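You operate a simulated robot arm through the tools that you are given. There is no shell and no other tool.

Carry out the task below with a simulated robot arm. There is one attempt and no reset: what you move stays moved.

Task
Bag 3 blue and 3 green beads and close the bag.
Fine: the yellow holder slides to FILL, each slide is drawn to its number and pushed home, the clamp lever closes the bag at CLOSE, the holder ends at LOAD; the other beads stay in their pockets; the other things on the orders table stay as they are.

The check looks at the end state, three seconds after you hand in, the way a careful person would. Anything else that was tipped, shoved, dropped, spilled or broken makes it a failure.

Robot
A 7-joint arm with a two-finger parallel gripper on a trunk, on a base that drives. Base frame: it is fixed to the floor where the robot stands at the start and does not move with it; the origin is under the middle of the robot, x ahead of it, y to its left, z up. Lengths are in cm, angles in degrees, forces in N, time in s.
With the tool pointing down near the work surface it reaches from about 40 to 82 cm from the robot's upright axis, wherever it stands. Its first joint turns from -166.0 to 166.0 degrees. Places, roughly: arch lever [100, -40, 90]; band wheel [110, -60, 100]; blue bead (4x4x3 cm) [70, 80, 120]; blue crate [-100, 150, 50]; clear cover [70, 110, 130]; dolly [-80, 70, 20]; folded yellow cloth (11x8x3 cm) [90, -40, 80]; green bead (4x4x3 cm) [70, 80, 120]; lens [100, 20, 100]; orange lever of the blue crate [-50, 70, 40]; orange table knob [60, 30, 70]; purple bead (4x4x3 cm) [90, 20, 80]; red lever of the dolly [-50, 40, 70]; white switch lever [90, 50, 90]; yellow bead (4x4x3 cm) [70, 70, 120]; yellow holder [80, -10, 80]. Payload 4.4 kg.
The tool frame sits at the grasp point between the pads (the TCP): z along the fingers, y along the line on which they close. The tips reach 2.3 cm beyond it. The gripper opens to 9.4 cm. The fingers are 3.8 cm wide and 1 cm thick; the gripper's body (5.4 by 9.6 cm) begins 3.9 cm behind the TCP.
Orientation is that of the tool frame in the base frame, as [roll, pitch, yaw] about the fixed x, y, z axes, in that order (R = Rz(yaw) Ry(pitch) Rx(roll)). With the fingers straight down and closing along the base's y, the tool's x points along the base's -x, its y along +y and its z along -z.

Tools
- The arm moves only by the tool play_rows. Its argument "rows" is a list that holds one entry, the list of rows, each a list of 7 numbers: the shift along the tool's x, y, z in m, then the turn, a rotation vector about the tool's x, y, z in degrees, then the gripper command, from -1 (shut) to 1 (fully open), values between in proportion. In form: [[[tx, ty, tz, rx, ry, rz, grip], ...]]. A call has 1 to 20 rows; each row is the pose to reach, as a shift and turn from the pose commanded when the call began, along the tool's axes at that moment. Each row takes 0.2 s and may step no farther than 5 cm and 8.6 degrees from the row before; otherwise, or with a gripper value out of range, the whole call is refused. A pose out of reach is approached as far as the arm can. The call stops where the force on the tool passes 90 N (or 10 N more than at its start, if that is more) or the arm is blocked; 0.2 s more then pass. Each finger travels about 10.8 cm/s and halts on what it meets, pressing with about 36 N; the grip force reading is that of the motor and also rises with nothing between the fingers. The clock runs only during rows and for 0.2 s after the last one: add rows that repeat a pose to give the fingers time. It gives the time, the measured TCP pose, the force on the tool (base axes), the opening and the grip force at its end, in the units of the frame above (readings bear some noise), with the torque about the TCP (base axes, N m) and any sound that the robot's microphone picked up.
- Cameras (640 x 400 px; columns grow to the right, rows downward): "scene" is now at [15.44, 22.56, 142.48]; the picture's right is [-0.18, -0.98, 0.00], its down [-0.92, 0.17, -0.36] and it looks along [0.36, -0.07, -0.93] (base axes); focal length 214 px, centre (320, 200). "wrist" rides on the gripper at [8.6, 1.6, -7.4] in the tool frame; the picture's right is [-0.18, 0.98, 0.00], its down [-0.58, -0.11, -0.81] and it looks along [-0.79, -0.15, 0.59] (tool axes); focal length 243 px, centre (320, 200). There is no depth. A picture from a camera that has moved, and an enlarged one, comes with that camera's place and axes in the base frame and with its lens.
- capture(camera): a new picture of that camera. No time passes.
- steer(legs): drives the robot by 1 to 6 legs, each [ahead, left, turn to the left] in cm, cm and degrees, along the robot's own axes; the way and the turn of a leg run together, so that a leg with both is an arc; at most 150 cm and 180 degrees a leg. The arm and the cameras ride along, it lands a little off, and it stops where it bumps. It gives what a move gives.
- turn_head(pan, tilt): turns the head with the scene camera to pan (to the left, within 120 degrees either way) and tilt (down, from -29 to 69), counted from straight ahead of the robot. It gives what a move gives.
- zoom(camera, box): a new picture of the part [left, top, right, bottom] of that camera's present view, enlarged. No time passes.
- sign_off(): hands the job in; it is judged then, once.

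Places have to be worked out from the pictures, the camera data and where the tool is seen. Open the gripper and draw the arm clear of the work before you hand the job in, unless the task says otherwise.

The tools are called after "Request:" as a command line: name --argument value ..., lists and objects as JSON in quotes. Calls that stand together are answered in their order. play_rows: Moves the arm, as the interface text tells. Its arguments: {"type":"object","properties":{"rows":{"type":"array"}},"required":["rows"]} The other tools are called the same way: steer (legs) drives the base; turn_head (pan, tilt) turns the head that bears the scene camera; capture (camera) takes a picture; zoom (camera, box) takes an enlarged picture of a part of a camera's view; sign_off () hands the job in.

At the start:

```text
time: 0.0
ee_pos: [67.8, -34.73, 136.07]
tcp_rot: [180.0, 0.0, 180.0]
wrist_force: [-0.7, -0.1, 0.1]
ft_torque: [-0.01, 0.0, -0.03]
gripper_width: 9.38
finger_force: 0.0
robot x, y, heading: [0.03, 0.48, -0.1]
head pan, tilt: [-10.4, 68.8]
```

scene: 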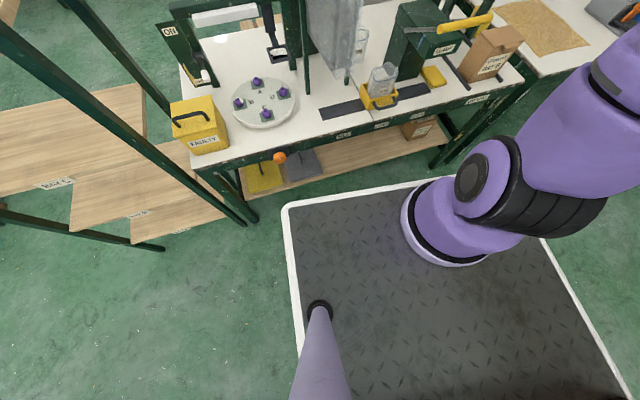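
wrist: 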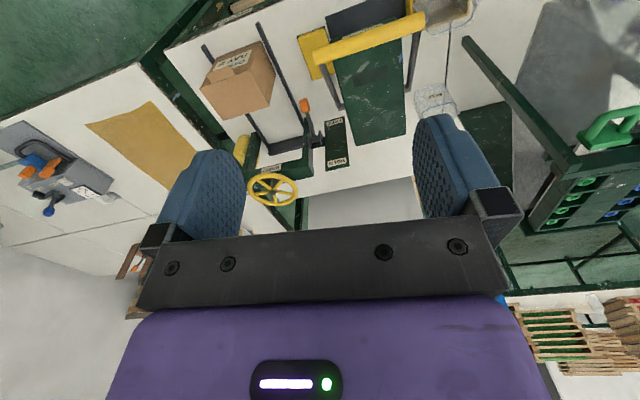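

I start by looking over the work area with the head raised toward the table to find the dispenser, holder and lever.

Request:
turn_head --pan 0 --tilt 35

```text
time: 1.0
ee_pos: [67.78, -34.71, 136.02]
tcp_rot: [180.0, -0.1, -179.9]
wrist_force: [-0.5, 0.5, 0.2]
ft_torque: [0.02, 0.01, 0.0]
gripper_width: 9.43
finger_force: 0.0
robot x, y, heading: [0.03, -0.4, -0.3]
head pan, tilt: [0.0, 35.0]
```

The head has turned; now I take the scene picture.

Request:
capture --camera "scene"

```text
taken
camera scene: at [18.74, 23.56, 146.84], right [0.0, -1.0, 0.0], down [-0.57, 0.0, -0.82], along [0.82, 0.0, -0.57], focal length 214 px, centre (320, 200)
```

scene: 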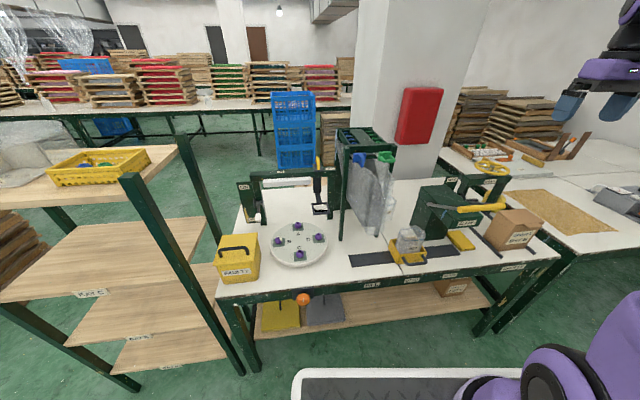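

The dispenser with blue/green slides stands over the yellow holder's track. I zoom in on it and on the lever.

Request:
zoom --camera "scene" --box '[320, 110, 480, 210]'

Request:
zoom --camera "scene" --box '[320, 180, 560, 330]'

Request:
zoom --camera "scene" --box '[190, 150, 350, 250]'

Request:
zoom --camera "scene" --box '[0, 120, 240, 270]'

```text
4.00 times, centred on (400, 160) of scene
camera zoom: at [18.74, 23.56, 146.84], right [0.0, -1.0, 0.0], down [-0.57, 0.0, -0.82], along [0.82, 0.0, -0.57], focal length 858 px, centre (0, 360)
```

zoom: 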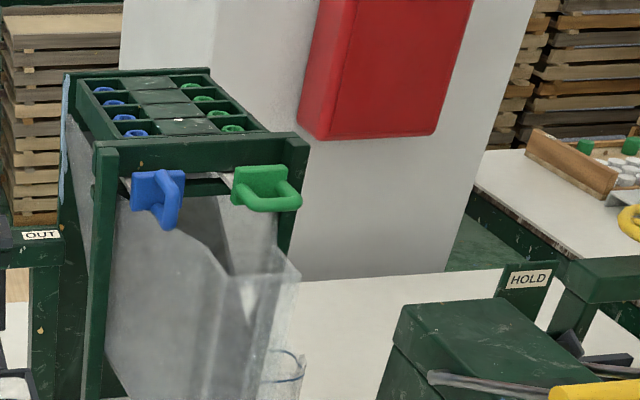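

```text
2.67 times, centred on (440, 255) of scene
camera zoom: at [18.74, 23.56, 146.84], right [0.0, -1.0, 0.0], down [-0.57, 0.0, -0.82], along [0.82, 0.0, -0.57], focal length 572 px, centre (0, 53)
```

zoom: 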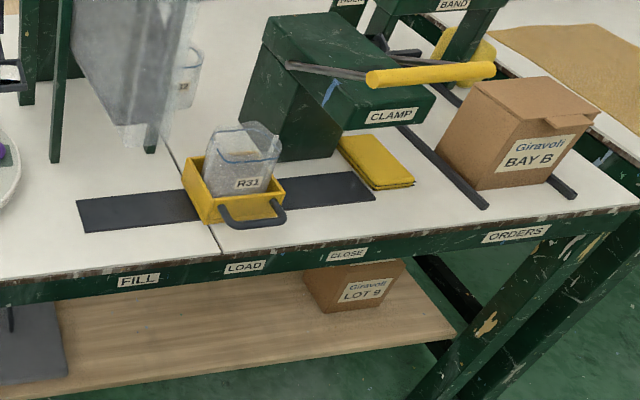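

```text
4.00 times, centred on (270, 200) of scene
camera zoom: at [18.74, 23.56, 146.84], right [0.0, -1.0, 0.0], down [-0.57, 0.0, -0.82], along [0.82, 0.0, -0.57], focal length 858 px, centre (520, 200)
```

zoom: 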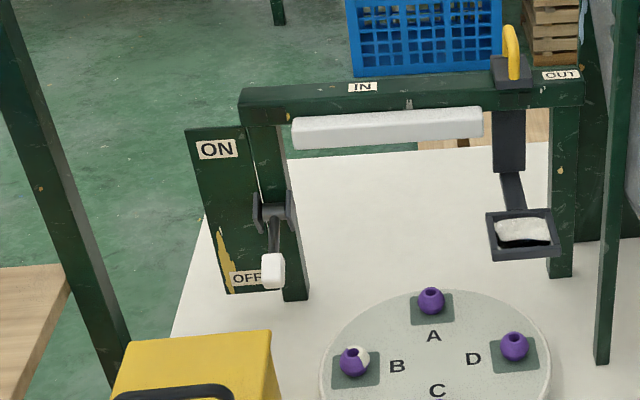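

```text
2.67 times, centred on (120, 195) of scene
camera zoom: at [18.74, 23.56, 146.84], right [0.0, -1.0, 0.0], down [-0.57, 0.0, -0.82], along [0.82, 0.0, -0.57], focal length 572 px, centre (853, 213)
```

zoom: 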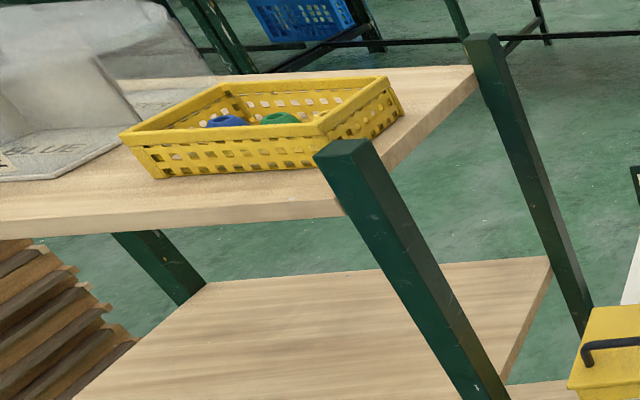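

I zoom the wrist picture, which looks at the clamp, arch and dispenser top from above.

Request:
zoom --camera "wrist" --box '[480, 60, 640, 160]'

Request:
zoom --camera "wrist" --box '[200, 0, 520, 200]'

Request:
zoom --camera "wrist" --box '[480, 80, 640, 240]'

```text
4.00 times, centred on (560, 110) of wrist
camera zoom: at [59.19, -33.04, 143.6], right [0.18, 0.98, 0.0], down [0.58, -0.11, 0.81], along [0.79, -0.15, -0.59], focal length 970 px, centre (-640, 560)
```

zoom: 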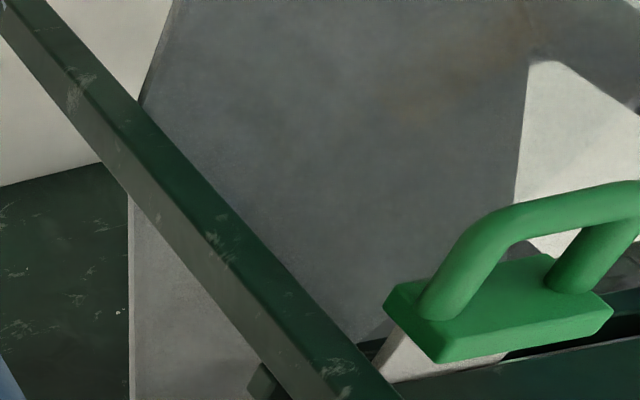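

```text
2.00 times, centred on (360, 100) of wrist
camera zoom: at [59.19, -33.04, 143.6], right [0.18, 0.98, 0.0], down [0.58, -0.11, 0.81], along [0.79, -0.15, -0.59], focal length 485 px, centre (240, 400)
```

zoom: 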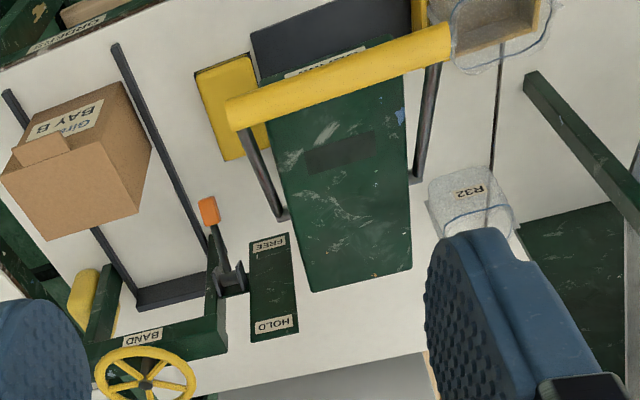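

```text
2.50 times, centred on (560, 160) of wrist
camera zoom: at [59.19, -33.04, 143.6], right [0.18, 0.98, 0.0], down [0.58, -0.11, 0.81], along [0.79, -0.15, -0.59], focal length 606 px, centre (-280, 300)
```

zoom: 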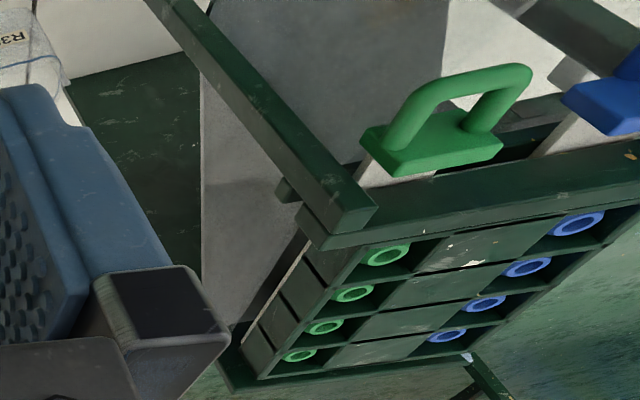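

The tray holds 4 rows of blue and 4 rows of green beads, with a pull handle per colour at the front. I move the arm sideways (+y) at its present height to look at the handles with the wrist camera.

Request:
play_rows --rows '[[[0, 0.045, 0, 0, 0, 0, 1], [0, 0.09, 0, 0, 0, 0, 1], [0, 0.135, 0, 0, 0, 0, 1], [0, 0.18, 0, 0, 0, 0, 1], [0, 0.225, 0, 0, 0, 0, 1], [0, 0.27, 0, 0, 0, 0, 1], [0, 0.315, 0, 0, 0, 0, 1], [0, 0.36, 0, 0, 0, 0, 1], [0, 0.4, 0, 0, 0, 0, 1]]]'

Request:
capture --camera "wrist"

Request:
capture --camera "scene"

```text
time: 3.0
ee_pos: [67.78, 5.38, 136.17]
tcp_rot: [180.0, 0.1, 179.8]
wrist_force: [-0.9, -0.1, 0.0]
ft_torque: [0.04, -0.02, -0.01]
gripper_width: 9.38
finger_force: 0.1
robot x, y, heading: [-0.17, 0.02, 0.1]
head pan, tilt: [0.0, 35.0]
```

```text
taken
camera wrist: at [59.16, 7.01, 143.75], right [0.19, 0.98, 0.0], down [0.58, -0.11, 0.81], along [0.79, -0.15, -0.59], focal length 243 px, centre (320, 200)
```

wrist: 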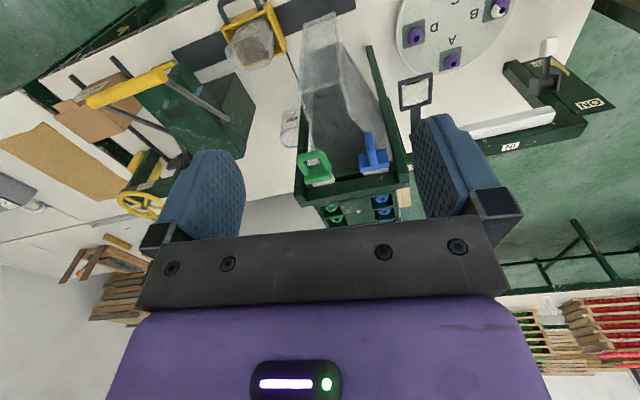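

```text
taken
camera scene: at [18.75, 23.51, 146.86], right [0.0, -1.0, 0.0], down [-0.57, 0.0, -0.82], along [0.82, 0.0, -0.57], focal length 214 px, centre (320, 200)
```

scene: 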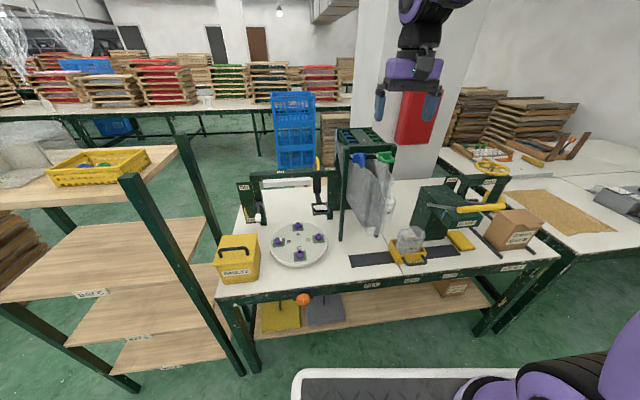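

Good view; I zoom on the handles, tray and chute.

Request:
zoom --camera "wrist" --box '[270, 110, 430, 240]'

Request:
zoom --camera "wrist" --box '[200, 0, 400, 130]'

Request:
zoom --camera "wrist" --box '[60, 40, 300, 220]'

Request:
zoom --camera "scene" --box '[330, 120, 410, 170]'

```text
3.08 times, centred on (350, 175) of wrist
camera zoom: at [59.16, 7.01, 143.75], right [0.19, 0.98, 0.0], down [0.58, -0.11, 0.81], along [0.79, -0.15, -0.59], focal length 746 px, centre (228, 277)
```

zoom: 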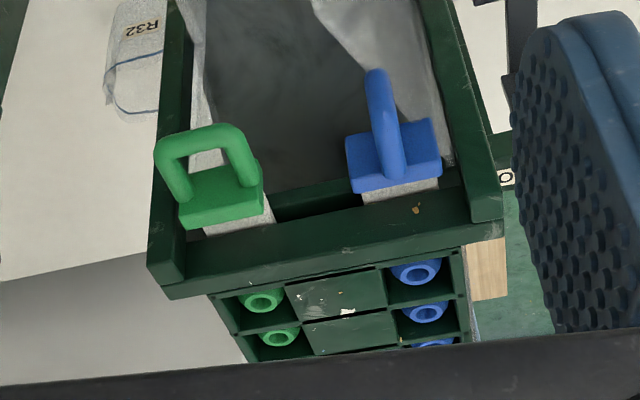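

```text
3.08 times, centred on (300, 65) of wrist
camera zoom: at [59.16, 7.01, 143.75], right [0.19, 0.98, 0.0], down [0.58, -0.11, 0.81], along [0.79, -0.15, -0.59], focal length 746 px, centre (382, 615)
```

zoom: 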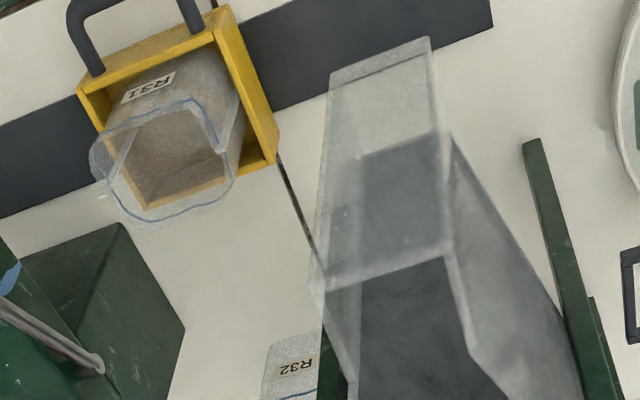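

```text
2.22 times, centred on (180, 130) of wrist
camera zoom: at [59.16, 7.01, 143.75], right [0.19, 0.98, 0.0], down [0.58, -0.11, 0.81], along [0.79, -0.15, -0.59], focal length 539 px, centre (631, 356)
```

zoom: 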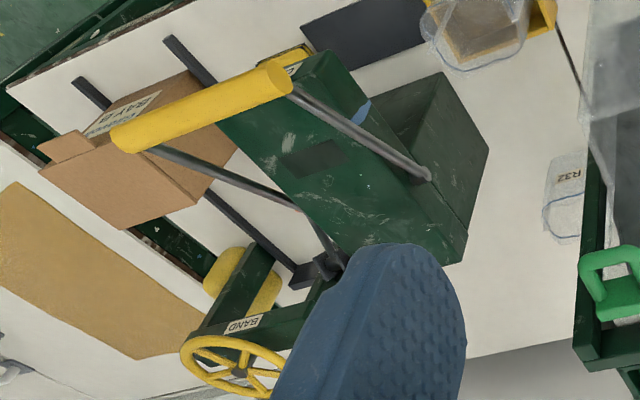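

```text
8.00 times, centred on (370, 145) of scene
camera zoom: at [18.75, 23.51, 146.86], right [0.0, -1.0, 0.0], down [-0.57, 0.0, -0.82], along [0.82, 0.0, -0.57], focal length 1716 px, centre (-80, 640)
```

zoom: 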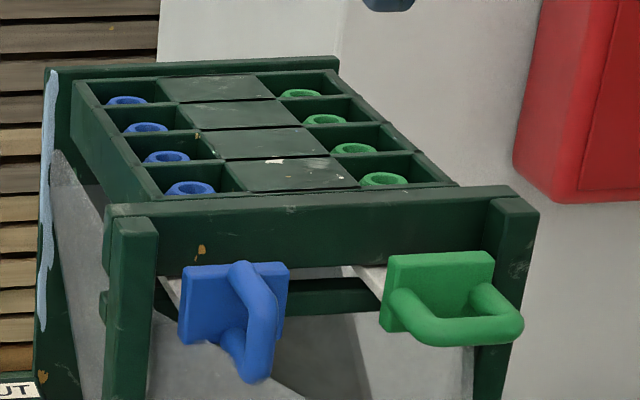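

Handle loops: green crossbar lies horizontally at about (83.5, 1.2, 117), blue crossbar stands vertically at about (83, 9.6, 117.5). The table is turned about 8° relative to the robot. Next I lower and pull back the wrist camera to see the holder track and clamp more closely.

Request:
play_rows --rows '[[[0.03, -0.022, 0.033, 0, 0, 0, 1], [0.06, -0.045, 0.066, 0, 0, 0, 1], [0.09, -0.067, 0.1, 0, 0, 0, 1], [0.12, -0.09, 0.133, 0, 0, 0, 1], [0.15, -0.112, 0.166, 0, 0, 0, 1], [0.178, -0.134, 0.2, 0, 0, 0, 1]]]'

Request:
capture --camera "wrist"

Request:
zoom --camera "wrist" --box '[240, 0, 480, 150]'

Request:
zoom --camera "wrist" --box '[80, 0, 320, 150]'

```text
refused: row 2 steps farther than a row can; nothing moved
```

```text
taken
camera wrist: at [59.16, 7.01, 143.75], right [0.19, 0.98, 0.0], down [0.58, -0.11, 0.81], along [0.79, -0.15, -0.59], focal length 243 px, centre (320, 200)
```

wrist: 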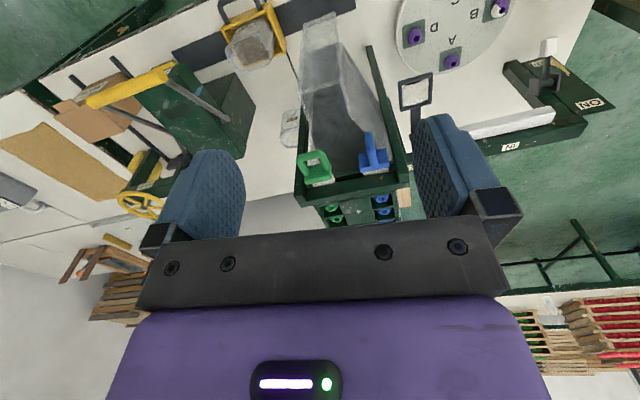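

```text
2.67 times, centred on (360, 75) of wrist
camera zoom: at [59.16, 7.01, 143.75], right [0.19, 0.98, 0.0], down [0.58, -0.11, 0.81], along [0.79, -0.15, -0.59], focal length 647 px, centre (213, 533)
```

zoom: 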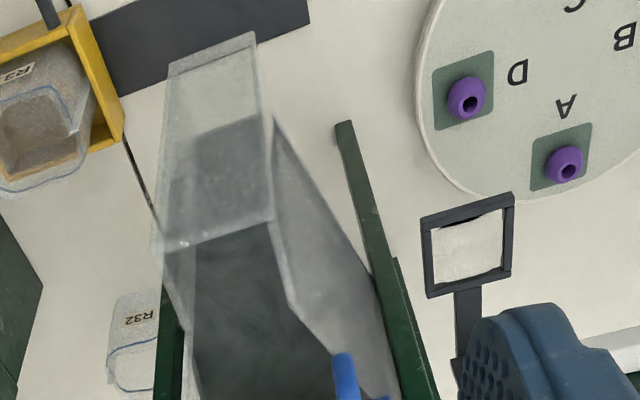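

```text
2.67 times, centred on (200, 75) of wrist
camera zoom: at [59.16, 7.01, 143.75], right [0.19, 0.98, 0.0], down [0.58, -0.11, 0.81], along [0.79, -0.15, -0.59], focal length 647 px, centre (640, 533)
```

zoom: 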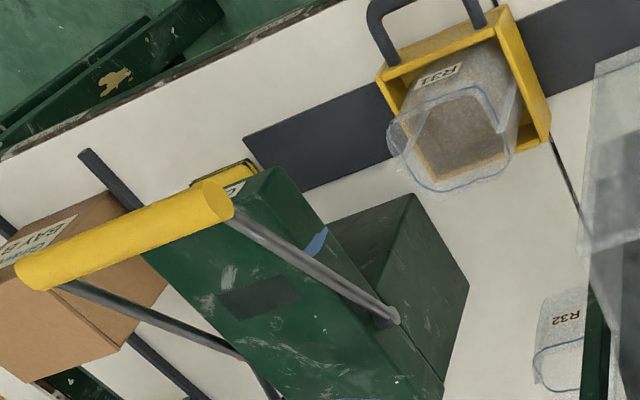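

The step was slightly over 5 cm; I repeat with finer steps.

Request:
play_rows --rows '[[[0.0225, -0.017, 0.025, 0, 0, 0, 1], [0.045, -0.034, 0.05, 0, 0, 0, 1], [0.0675, -0.05, 0.075, 0, 0, 0, 1], [0.09, -0.067, 0.1, 0, 0, 0, 1], [0.1125, -0.084, 0.125, 0, 0, 0, 1], [0.135, -0.1, 0.15, 0, 0, 0, 1], [0.157, -0.117, 0.175, 0, 0, 0, 1], [0.178, -0.134, 0.2, 0, 0, 0, 1]]]'

Request:
capture --camera "wrist"

Request:
zoom --camera "wrist" --box '[240, 0, 480, 150]'

Request:
zoom --camera "wrist" --box '[80, 0, 320, 150]'

```text
time: 4.8
ee_pos: [50.54, -8.07, 116.48]
tcp_rot: [180.0, -0.1, -179.9]
wrist_force: [-0.6, 0.6, -0.3]
ft_torque: [0.01, -0.04, 0.02]
gripper_width: 9.41
finger_force: 0.2
out of reach, approached as far as the arm can: row 8
robot x, y, heading: [0.35, 0.11, 0.1]
head pan, tilt: [0.0, 35.0]
```

```text
taken
camera wrist: at [41.9, -6.42, 123.97], right [0.18, 0.98, 0.0], down [0.58, -0.11, 0.81], along [0.79, -0.15, -0.59], focal length 243 px, centre (320, 200)
```

wrist: 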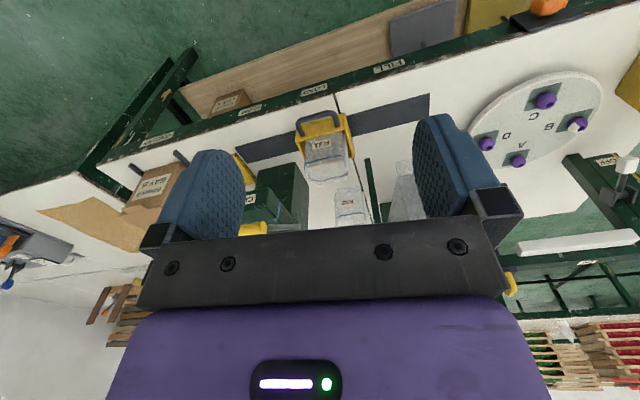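

```text
2.67 times, centred on (360, 75) of wrist
camera zoom: at [41.9, -6.42, 123.97], right [0.18, 0.98, 0.0], down [0.58, -0.11, 0.81], along [0.79, -0.15, -0.59], focal length 647 px, centre (213, 533)
```

zoom: 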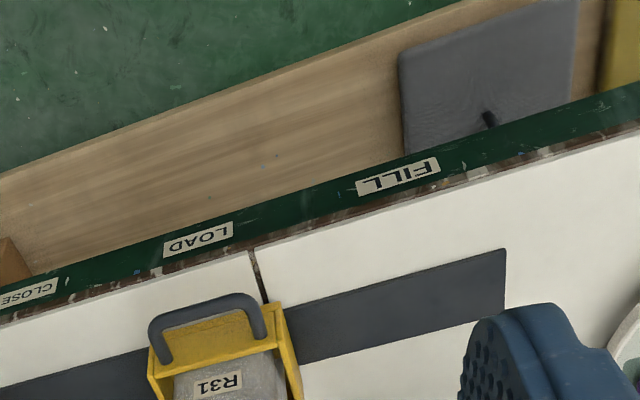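

```text
2.67 times, centred on (200, 75) of wrist
camera zoom: at [41.9, -6.42, 123.97], right [0.18, 0.98, 0.0], down [0.58, -0.11, 0.81], along [0.79, -0.15, -0.59], focal length 647 px, centre (640, 533)
```

zoom: 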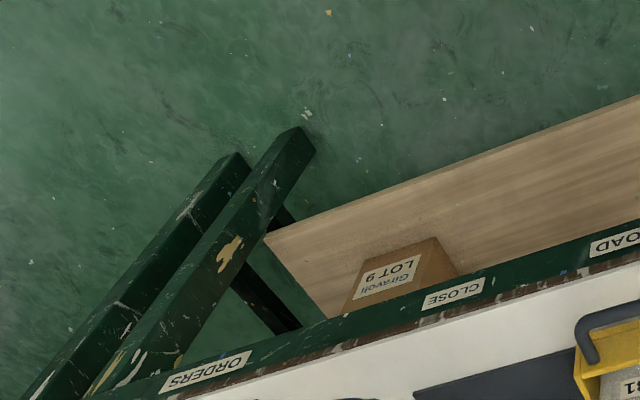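

I've triangulated: table top z≈76, track from FILL (u≈-6) via LOAD (now) to CLOSE, clamp bar at about (75,-30,104), its pivot at about (89,-20,95). I need a better look at the clear chute, so I zoom in on it from both cameras.

Request:
zoom --camera "scene" --box '[330, 145, 450, 270]'

Request:
zoom --camera "wrist" --box '[280, 90, 440, 240]'

```text
3.20 times, centred on (390, 208) of scene
camera zoom: at [18.73, 23.59, 146.85], right [0.0, -1.0, 0.0], down [-0.57, 0.0, -0.82], along [0.82, 0.0, -0.57], focal length 686 px, centre (96, 176)
```

zoom: 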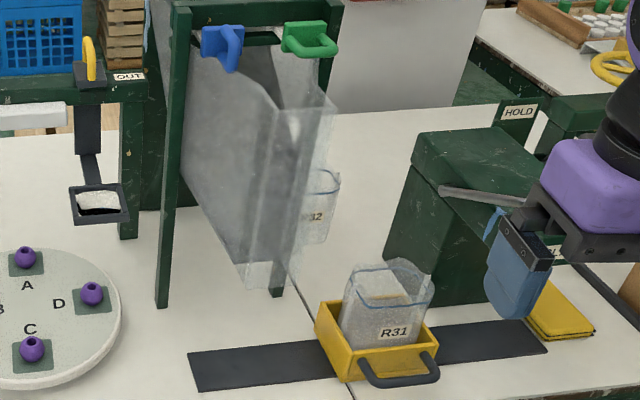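

```text
2.67 times, centred on (360, 165) of wrist
camera zoom: at [41.9, -6.42, 123.97], right [0.18, 0.98, 0.0], down [0.58, -0.11, 0.81], along [0.79, -0.15, -0.59], focal length 647 px, centre (213, 293)
```

zoom: 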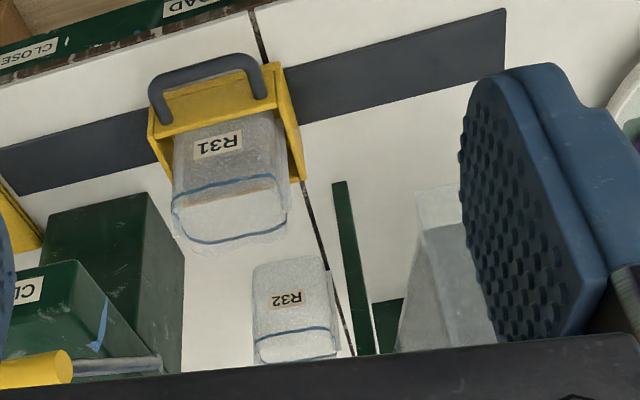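

The chute's clear front wall seems to rise at x≈74 to z≈115 between the handles, so I need a closer look from the front. I move up/forward, yaw the tool 7.7° to match the table and then tilt it forward.

Request:
play_rows --rows '[[[-0.03, 0.02, -0.015, 0, 0, -2, 1], [-0.06, 0.04, -0.03, 0, 0, -4, 1], [-0.09, 0.06, -0.045, 0, 0, -6, 1], [-0.11, 0.08, -0.06, 0, 0, -7.7, 1]]]'

Request:
play_rows --rows '[[[0, 0, 0, 0, -7.5, 0, 1], [0, 0, 0, 0, -15, 0, 1], [0, 0, 0, 0, -22.5, 0, 1], [0, 0, 0, 0, -30, 0, 1], [0, 0, 0, 0, -37.5, 0, 1], [0, 0, 0, 0, -45, 0, 1]]]'

Request:
capture --camera "wrist"

Request:
capture --camera "scene"

```text
time: 5.8
ee_pos: [61.4, -0.2, 122.46]
tcp_rot: [179.9, 0.1, -172.3]
wrist_force: [-0.3, 0.7, 0.9]
ft_torque: [-0.01, 0.02, 0.01]
gripper_width: 9.41
finger_force: 0.1
robot x, y, heading: [-0.04, 0.4, -0.2]
head pan, tilt: [0.0, 35.0]
```

```text
time: 7.2
ee_pos: [61.81, -0.07, 122.76]
tcp_rot: [-180.0, 45.0, -172.4]
wrist_force: [-0.4, 0.5, -0.1]
ft_torque: [0.01, -0.01, -0.02]
gripper_width: 9.39
finger_force: 0.1
out of reach, approached as far as the arm can: row 6
robot x, y, heading: [-0.02, -0.13, -0.1]
head pan, tilt: [0.0, 35.0]
```

```text
taken
camera wrist: at [50.24, 0.05, 121.89], right [0.0, 0.99, 0.13], down [-0.14, -0.13, 0.98], along [0.99, -0.02, 0.14], focal length 243 px, centre (320, 200)
```

wrist: 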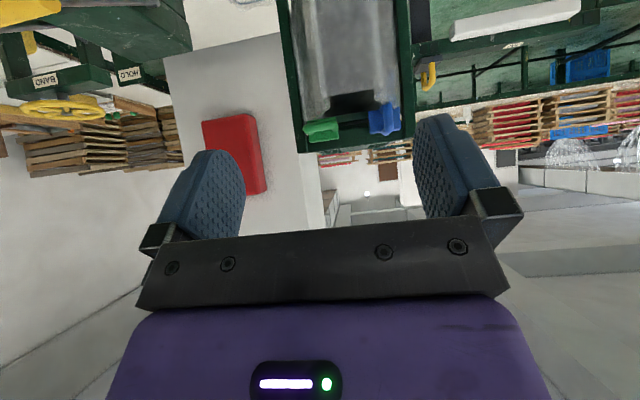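

```text
taken
camera scene: at [18.75, 23.56, 146.85], right [0.0, -1.0, 0.0], down [-0.57, 0.0, -0.82], along [0.82, 0.0, -0.57], focal length 214 px, centre (320, 200)
```

scene: 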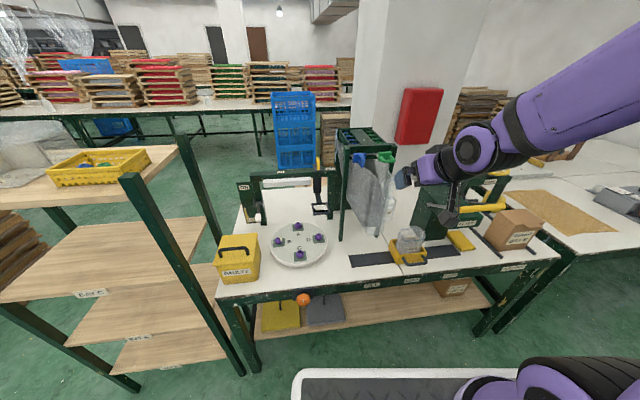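

Now a frontal view. I zoom on handles, chute and tower.

Request:
zoom --camera "wrist" --box '[280, 0, 430, 160]'

Request:
zoom --camera "wrist" --box '[290, 80, 420, 160]'

```text
2.50 times, centred on (355, 80) of wrist
camera zoom: at [50.24, 0.05, 121.89], right [0.0, 0.99, 0.13], down [-0.14, -0.13, 0.98], along [0.99, -0.02, 0.14], focal length 606 px, centre (232, 500)
```

zoom: 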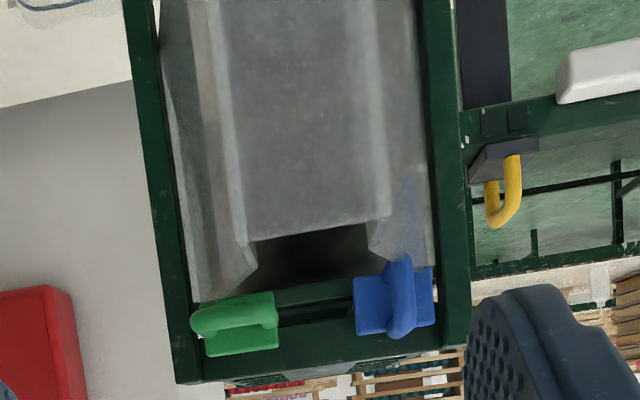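

```text
4.92 times, centred on (355, 120) of wrist
camera zoom: at [50.24, 0.05, 121.89], right [0.0, 0.99, 0.13], down [-0.14, -0.13, 0.98], along [0.99, -0.02, 0.14], focal length 1194 px, centre (148, 594)
```

zoom: 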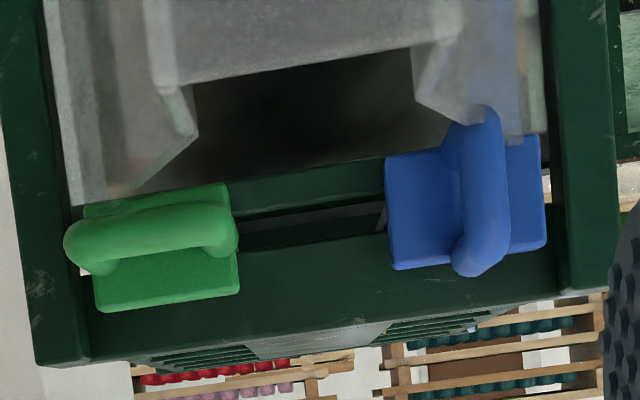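

View confirms: chute rim at x≈74, y 1.5–6.8, z≈115.5; handle plates z≈115.5–118.5; front beam top z≈120. Now I lower the tool in front of the holder (pitch 60° down) to inspect its handle closely.

Request:
play_rows --rows '[[[0.0285, -0.0132, 0.0262, 0, 1.7, 0, 1], [0.057, -0.0264, 0.0524, 0, 3.4, 0, 1], [0.0855, -0.0397, 0.0787, 0, 5, 0, 1], [0.114, -0.053, 0.105, 0, 6.7, 0, 1], [0.142, -0.066, 0.131, 0, 8.4, 0, 1], [0.171, -0.079, 0.157, 0, 10, 0, 1], [0.199, -0.0926, 0.1836, 0, 11.7, 0, 1], [0.228, -0.1058, 0.21, 0, 13.4, 0, 1], [0.256, -0.119, 0.236, 0, 15, 0, 1]]]'

Request:
capture --camera "wrist"

Request:
capture --camera "scene"

```text
time: 9.2
ee_pos: [62.36, -12.19, 87.5]
tcp_rot: [-180.0, 29.9, -172.4]
wrist_force: [0.4, -0.6, 1.5]
ft_torque: [0.01, 0.0, 0.0]
gripper_width: 9.41
finger_force: 0.1
out of reach, approached as far as the arm can: row 1, 2, 3, 4, 5, 6, 7, 8, 9
robot x, y, heading: [-0.07, 0.22, -0.1]
head pan, tilt: [0.0, 35.0]
```

```text
taken
camera wrist: at [51.08, -12.12, 89.64], right [0.03, 1.0, 0.09], down [0.11, -0.09, 0.99], along [0.99, -0.02, -0.12], focal length 243 px, centre (320, 200)
```

wrist: 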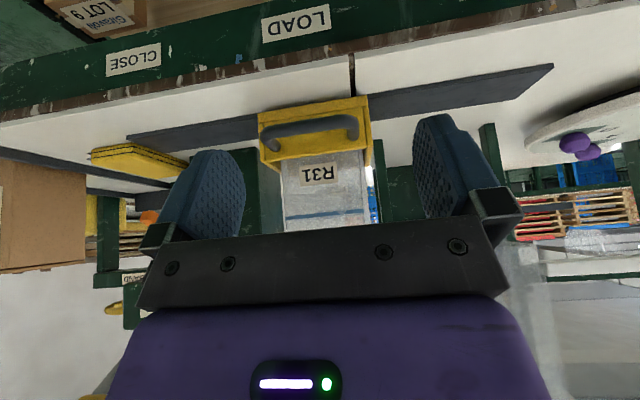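

```text
taken
camera scene: at [18.7, 23.59, 146.85], right [0.0, -1.0, 0.0], down [-0.57, 0.0, -0.82], along [0.82, 0.0, -0.57], focal length 214 px, centre (320, 200)
```

scene: 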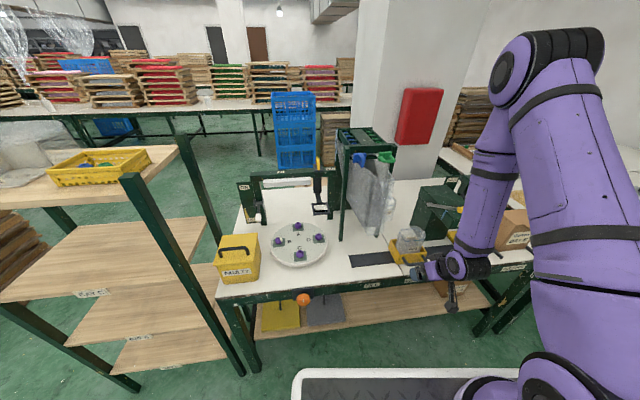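

The arm got there (slightly at the edge of its posture). I zoom on the holder handle for measurement.

Request:
zoom --camera "wrist" --box '[240, 50, 400, 240]'

Request:
zoom --camera "scene" --box '[340, 200, 500, 300]'

```text
2.11 times, centred on (320, 145) of wrist
camera zoom: at [51.08, -12.12, 89.64], right [0.03, 1.0, 0.09], down [0.11, -0.09, 0.99], along [0.99, -0.02, -0.12], focal length 511 px, centre (320, 316)
```

zoom: 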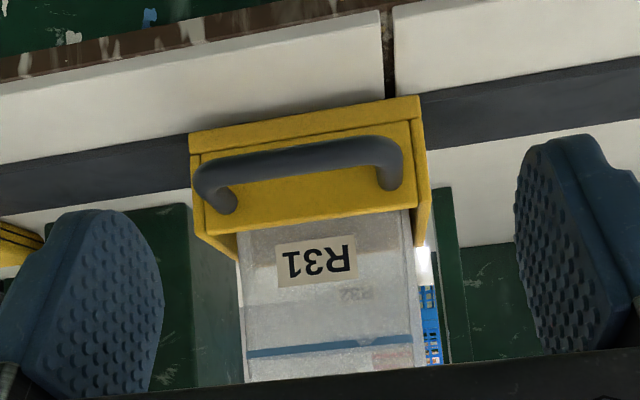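

```text
4.00 times, centred on (420, 250) of scene
camera zoom: at [18.7, 23.59, 146.85], right [0.0, -1.0, 0.0], down [-0.57, 0.0, -0.82], along [0.82, 0.0, -0.57], focal length 858 px, centre (-80, 0)
```

zoom: 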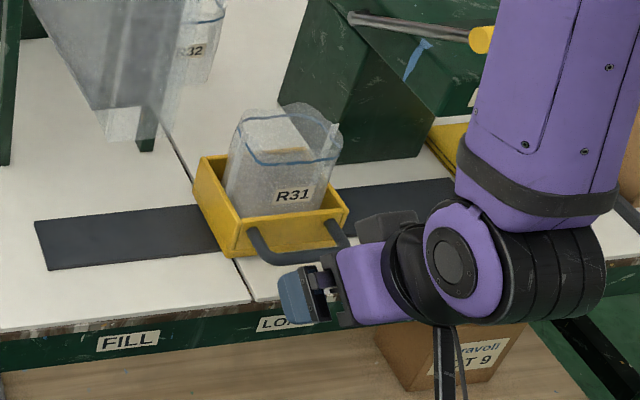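

The handle is ~8.9 cm wide, so I'll pinch its crossbar (centre about (71.7,-12.7,80.2)) with the fingers closing across it. I roll the tool 90° about its axis here in free space.

Request:
play_rows --rows '[[[0, 0, 0, 0, 0, 7.5, 1], [0, 0, 0, 0, 0, 15, 1], [0, 0, 0, 0, 0, 22.5, 1], [0, 0, 0, 0, 0, 30, 1], [0, 0, 0, 0, 0, 37.5, 1], [0, 0, 0, 0, 0, 45, 1], [0, 0, 0, 0, 0, 52.5, 1], [0, 0, 0, 0, 0, 60, 1], [0, 0, 0, 0, 0, 67.5, 1], [0, 0, 0, 0, 0, 75, 1], [0, 0, 0, 0, 0, 82.5, 1], [0, 0, 0, 0, 0, 90, 1]]]'

Request:
capture --camera "wrist"

Request:
capture --camera "scene"

```text
time: 11.8
ee_pos: [62.5, -12.06, 87.75]
tcp_rot: [150.0, 0.0, 97.5]
wrist_force: [0.0, 0.5, 0.5]
ft_torque: [0.03, -0.04, -0.02]
gripper_width: 9.41
finger_force: 0.0
robot x, y, heading: [-0.06, -0.09, 0.0]
head pan, tilt: [0.0, 35.0]
```

```text
taken
camera wrist: at [59.11, -3.77, 94.95], right [0.87, -0.07, 0.49], down [-0.42, -0.64, 0.64], along [0.27, -0.76, -0.59], focal length 243 px, centre (320, 200)
```

wrist: 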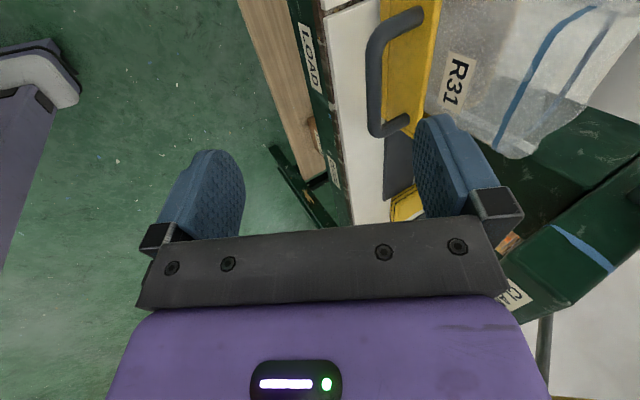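

```text
taken
camera scene: at [18.74, 23.58, 146.85], right [0.0, -1.0, 0.0], down [-0.57, 0.0, -0.82], along [0.82, 0.0, -0.57], focal length 214 px, centre (320, 200)
```

scene: 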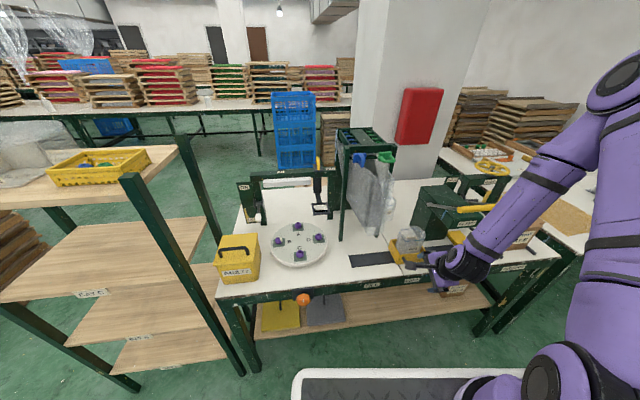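

Three views agree on the crossbar centre ≈(71.6,-12.6,80.2). I go to a pre-grasp point 6 cm back along the finger axis with the gripper opened about 2.8 cm and check.

Request:
play_rows --rows '[[[-0.008, 0.02, 0.02, 0, 0, 0, -0.4], [-0.0168, 0.0404, 0.0406, 0, 0, 0, -0.4], [-0.0168, 0.0404, 0.0406, 0, 0, 0, -0.4], [-0.0168, 0.0404, 0.0406, 0, 0, 0, -0.4]]]'

Request:
capture --camera "wrist"

```text
time: 12.8
ee_pos: [68.12, -13.1, 86.36]
tcp_rot: [149.9, 0.0, 97.8]
wrist_force: [-0.2, 0.0, 0.0]
ft_torque: [0.01, -0.01, 0.01]
gripper_width: 2.81
finger_force: 0.0
robot x, y, heading: [0.21, -0.0, -0.3]
head pan, tilt: [0.0, 35.0]
```

```text
taken
camera wrist: at [64.66, -4.76, 93.53], right [0.87, -0.07, 0.49], down [-0.42, -0.64, 0.64], along [0.27, -0.76, -0.59], focal length 243 px, centre (320, 200)
```

wrist: 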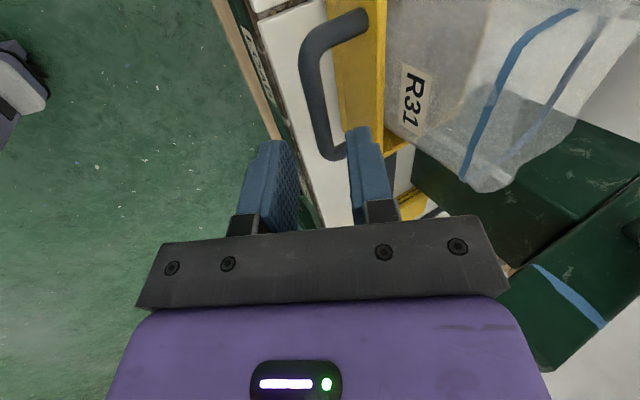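

Aligned well; I descend 4 cm along the finger axis and check again.

Request:
play_rows --rows '[[[0, 0, 0.02, 0, 0, 0, -0.4], [0, -0.001, 0.04, 0, 0, 0, -0.4]]]'

Request:
capture --camera "wrist"

Request:
zoom --camera "wrist" --box '[220, 60, 420, 240]'

Request:
zoom --camera "scene" --box '[380, 220, 480, 300]'

```text
time: 13.4
ee_pos: [69.96, -12.78, 82.64]
tcp_rot: [150.0, 0.0, 97.6]
wrist_force: [0.5, -0.4, 0.2]
ft_torque: [0.0, 0.0, -0.01]
gripper_width: 2.84
finger_force: 0.0
robot x, y, heading: [0.18, -0.22, -0.3]
head pan, tilt: [0.0, 35.0]
```

```text
taken
camera wrist: at [66.55, -4.46, 89.93], right [0.87, -0.07, 0.49], down [-0.41, -0.64, 0.64], along [0.27, -0.76, -0.59], focal length 243 px, centre (320, 200)
```

wrist: 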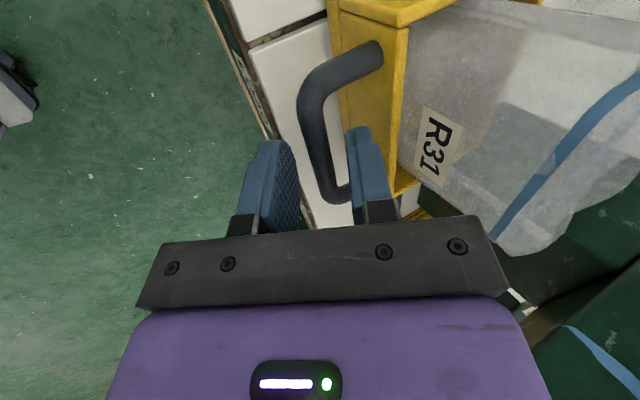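

```text
2.22 times, centred on (320, 150) of wrist
camera zoom: at [66.55, -4.46, 89.93], right [0.87, -0.07, 0.49], down [-0.41, -0.64, 0.64], along [0.27, -0.76, -0.59], focal length 539 px, centre (320, 311)
```

zoom: 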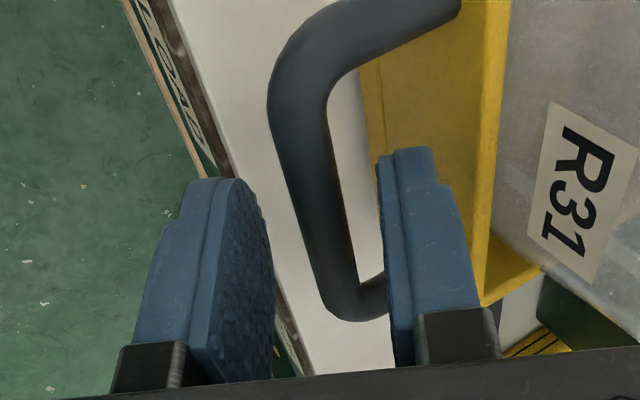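

```text
5.00 times, centred on (430, 260) of scene
camera zoom: at [18.73, 23.57, 146.85], right [0.0, -1.0, 0.0], down [-0.57, 0.0, -0.82], along [0.82, 0.0, -0.57], focal length 1072 px, centre (-230, -100)
```

zoom: 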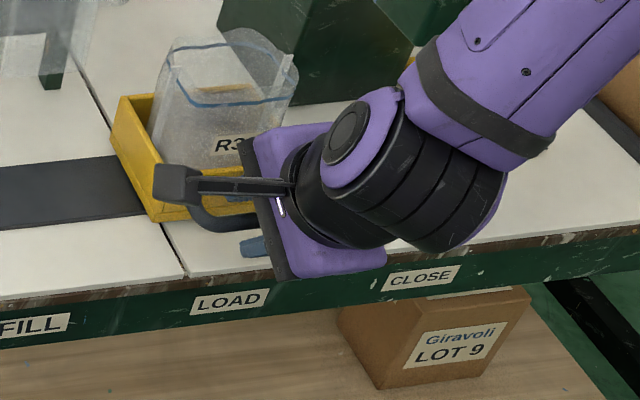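

The crossbar sits between the fingers. I go 1.9 cm deeper and close.

Request:
play_rows --rows '[[[0, -0.0005, 0.01, 0, 0, 0, -0.4], [0, -0.0005, 0.018, 0, 0, 0, -0.4], [0, -0.0005, 0.018, 0, 0, 0, -1], [0, -0.0005, 0.018, 0, 0, 0, -1], [0, -0.0005, 0.018, 0, 0, 0, -1]]]'

Request:
zoom --camera "wrist" --box '[220, 60, 420, 240]'

```text
time: 14.6
ee_pos: [70.97, -12.7, 81.07]
tcp_rot: [149.8, 0.0, 97.9]
wrist_force: [8.3, 1.1, 1.9]
ft_torque: [-1.02, -0.2, 1.42]
gripper_width: 1.17
finger_force: 45.3
robot x, y, heading: [0.26, 0.02, 0.0]
head pan, tilt: [0.0, 35.0]
```

```text
2.22 times, centred on (320, 150) of wrist
camera zoom: at [67.48, -4.32, 88.35], right [0.87, -0.07, 0.49], down [-0.42, -0.64, 0.64], along [0.27, -0.76, -0.59], focal length 539 px, centre (320, 311)
```

zoom: 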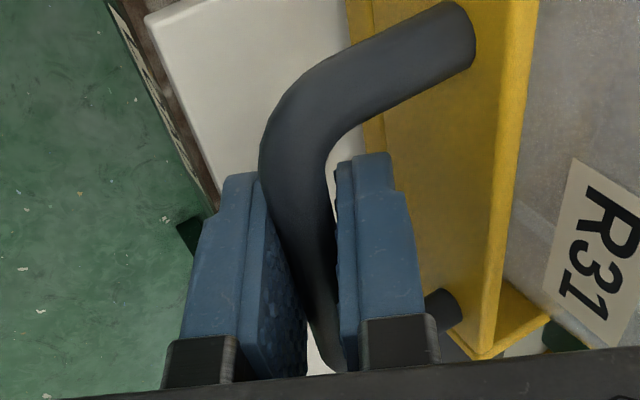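

Gripped (width 1.17 cm). I slide the holder slowly toward FILL (+u), first 5 cm, and watch the side force.

Request:
play_rows --rows '[[[0.01, 0, 0, 0, 0, 0, -1], [0.02, 0, 0, 0, 0, 0, -1], [0.03, 0, 0, 0, 0, 0, -1], [0.04, 0, 0, 0, 0, 0, -1], [0.05, 0, 0, 0, 0, 0, -1]]]'

Request:
zoom --camera "wrist" --box '[220, 60, 420, 240]'

Request:
zoom --camera "scene" --box '[340, 200, 500, 300]'

```text
time: 15.8
ee_pos: [70.26, -7.78, 81.04]
tcp_rot: [149.9, 0.0, 97.6]
wrist_force: [9.6, 0.6, 7.8]
ft_torque: [-0.5, -0.08, 1.68]
gripper_width: 1.18
finger_force: 44.3
robot x, y, heading: [-0.12, -0.09, 0.2]
head pan, tilt: [0.0, 35.0]
```

```text
2.22 times, centred on (320, 150) of wrist
camera zoom: at [66.85, 0.48, 88.35], right [0.87, -0.07, 0.49], down [-0.42, -0.64, 0.64], along [0.27, -0.76, -0.59], focal length 539 px, centre (320, 311)
```

zoom: 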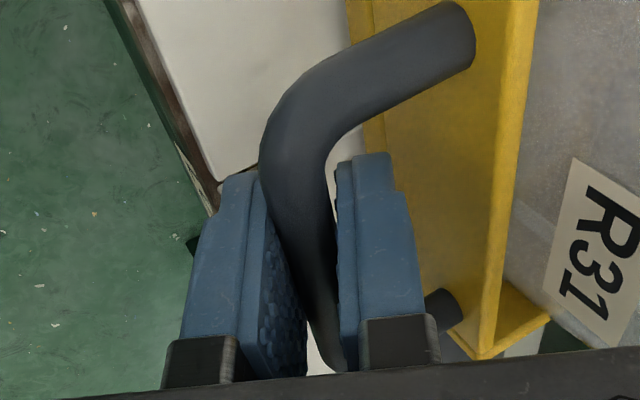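

```text
4.00 times, centred on (420, 250) of scene
camera zoom: at [18.77, 23.57, 146.85], right [0.0, -1.0, 0.0], down [-0.57, 0.0, -0.82], along [0.82, 0.0, -0.57], focal length 858 px, centre (-80, 0)
```

zoom: 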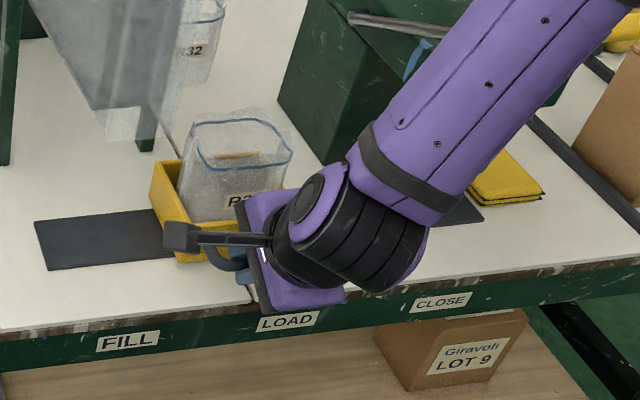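

The holder follows smoothly with steady forces. I slide another 5 cm.

Request:
play_rows --rows '[[[0.01, 0, 0, 0, 0, 0, -1], [0.02, 0, 0, 0, 0, 0, -1], [0.03, 0, 0, 0, 0, 0, -1], [0.04, 0, 0, 0, 0, 0, -1], [0.05, 0, 0, 0, 0, 0, -1], [0.06, 0, 0, 0, 0, 0, -1], [0.07, 0, 0, 0, 0, 0, -1]]]'

Request:
zoom --camera "scene" --box '[340, 180, 500, 300]'

Request:
capture --camera "wrist"

```text
time: 17.4
ee_pos: [69.43, -0.83, 81.05]
tcp_rot: [149.9, 0.0, 97.7]
wrist_force: [19.0, 1.3, 15.2]
ft_torque: [-0.76, -0.21, 1.53]
gripper_width: 1.19
finger_force: 45.0
robot x, y, heading: [0.16, -0.1, 0.2]
head pan, tilt: [0.0, 35.0]
```

```text
3.33 times, centred on (420, 240) of scene
camera zoom: at [18.77, 23.57, 146.84], right [0.0, -1.0, 0.0], down [-0.57, 0.0, -0.82], along [0.82, 0.0, -0.57], focal length 715 px, centre (-13, 67)
```

zoom: 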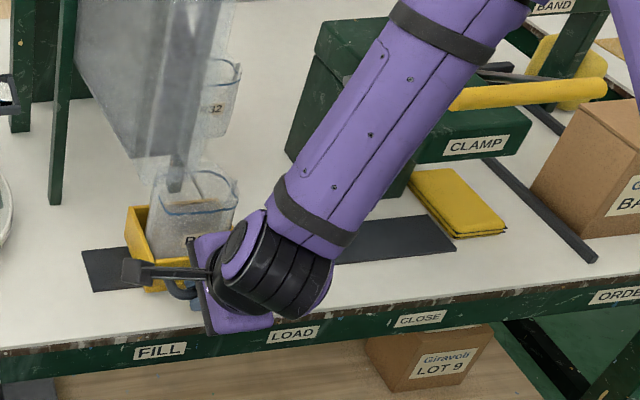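

```text
taken
camera wrist: at [65.91, 7.41, 88.35], right [0.87, -0.07, 0.49], down [-0.42, -0.64, 0.64], along [0.27, -0.76, -0.59], focal length 243 px, centre (320, 200)
```

wrist: 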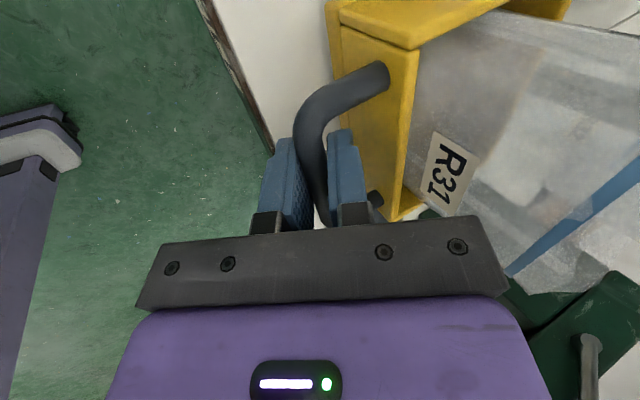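

Force along the closing direction has crept up, so the true track angle is slightly smaller; I correct by +2 mm in tool y while sliding the rest, going slowly near the end.

Request:
play_rows --rows '[[[0.005, 0.001, 0, 0, 0, 0, -1], [0.012, 0.0018, 0, 0, 0, 0, -1], [0.018, 0.0022, 0, 0, 0, 0, -1], [0.024, 0.0025, 0, 0, 0, 0, -1], [0.029, 0.0028, 0, 0, 0, 0, -1], [0.033, 0.003, 0, 0, 0, 0, -1]]]'

Request:
zoom --camera "scene" --box '[340, 180, 500, 300]'

```text
time: 18.8
ee_pos: [68.91, 2.52, 81.1]
tcp_rot: [150.4, 0.0, 97.7]
wrist_force: [-15.7, -3.1, -24.5]
ft_torque: [-1.57, -0.22, 1.1]
gripper_width: 1.16
finger_force: 45.4
robot x, y, heading: [0.08, 0.11, -0.1]
head pan, tilt: [0.0, 35.0]
```

```text
3.33 times, centred on (420, 240) of scene
camera zoom: at [18.75, 23.56, 146.84], right [0.0, -1.0, 0.0], down [-0.57, 0.0, -0.82], along [0.82, 0.0, -0.57], focal length 715 px, centre (-13, 67)
```

zoom: 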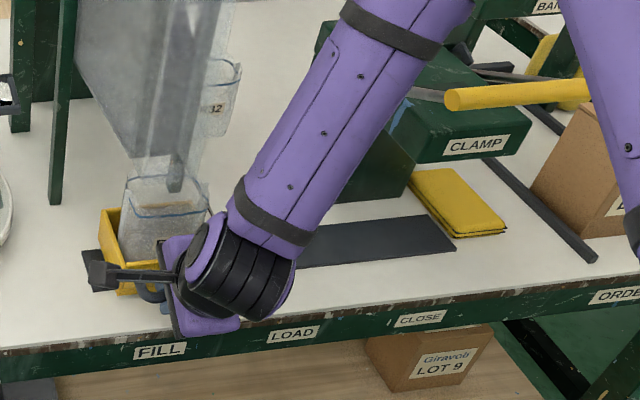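

Slightly overcorrected; I back off 1.5 mm in tool y and continue in small steps to about 15.8 cm to feel for an end stop.

Request:
play_rows --rows '[[[0.001, -0.0015, 0, 0, 0, 0, -1], [0.003, -0.0017, 0, 0, 0, 0, -1], [0.005, -0.0017, 0, 0, 0, 0, -1]]]'

Request:
capture --camera "wrist"

Request:
zoom --camera "scene" --box '[340, 200, 440, 290]'

```text
time: 19.6
ee_pos: [68.88, 3.03, 81.09]
tcp_rot: [150.1, 0.0, 97.7]
wrist_force: [-23.6, -2.0, -20.1]
ft_torque: [-0.6, -0.01, 1.65]
gripper_width: 1.19
finger_force: 45.2
robot x, y, heading: [0.1, 0.34, -0.2]
head pan, tilt: [0.0, 35.0]
```

```text
taken
camera wrist: at [65.43, 11.34, 88.39], right [0.87, -0.07, 0.49], down [-0.41, -0.64, 0.64], along [0.27, -0.76, -0.59], focal length 243 px, centre (320, 200)
```

wrist: 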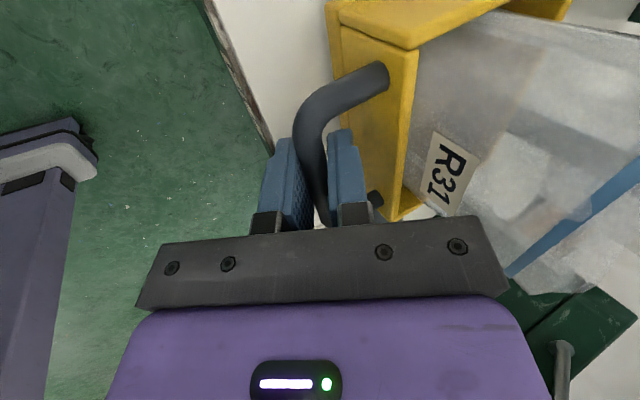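

```text
4.44 times, centred on (390, 245) of scene
camera zoom: at [18.73, 23.57, 146.85], right [0.0, -1.0, 0.0], down [-0.57, 0.0, -0.82], along [0.82, 0.0, -0.57], focal length 953 px, centre (9, 0)
```

zoom: 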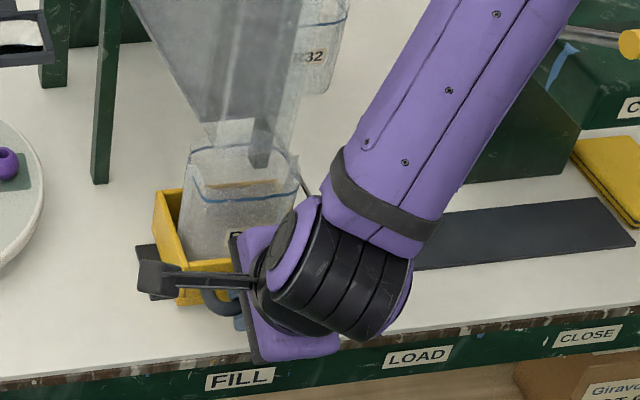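

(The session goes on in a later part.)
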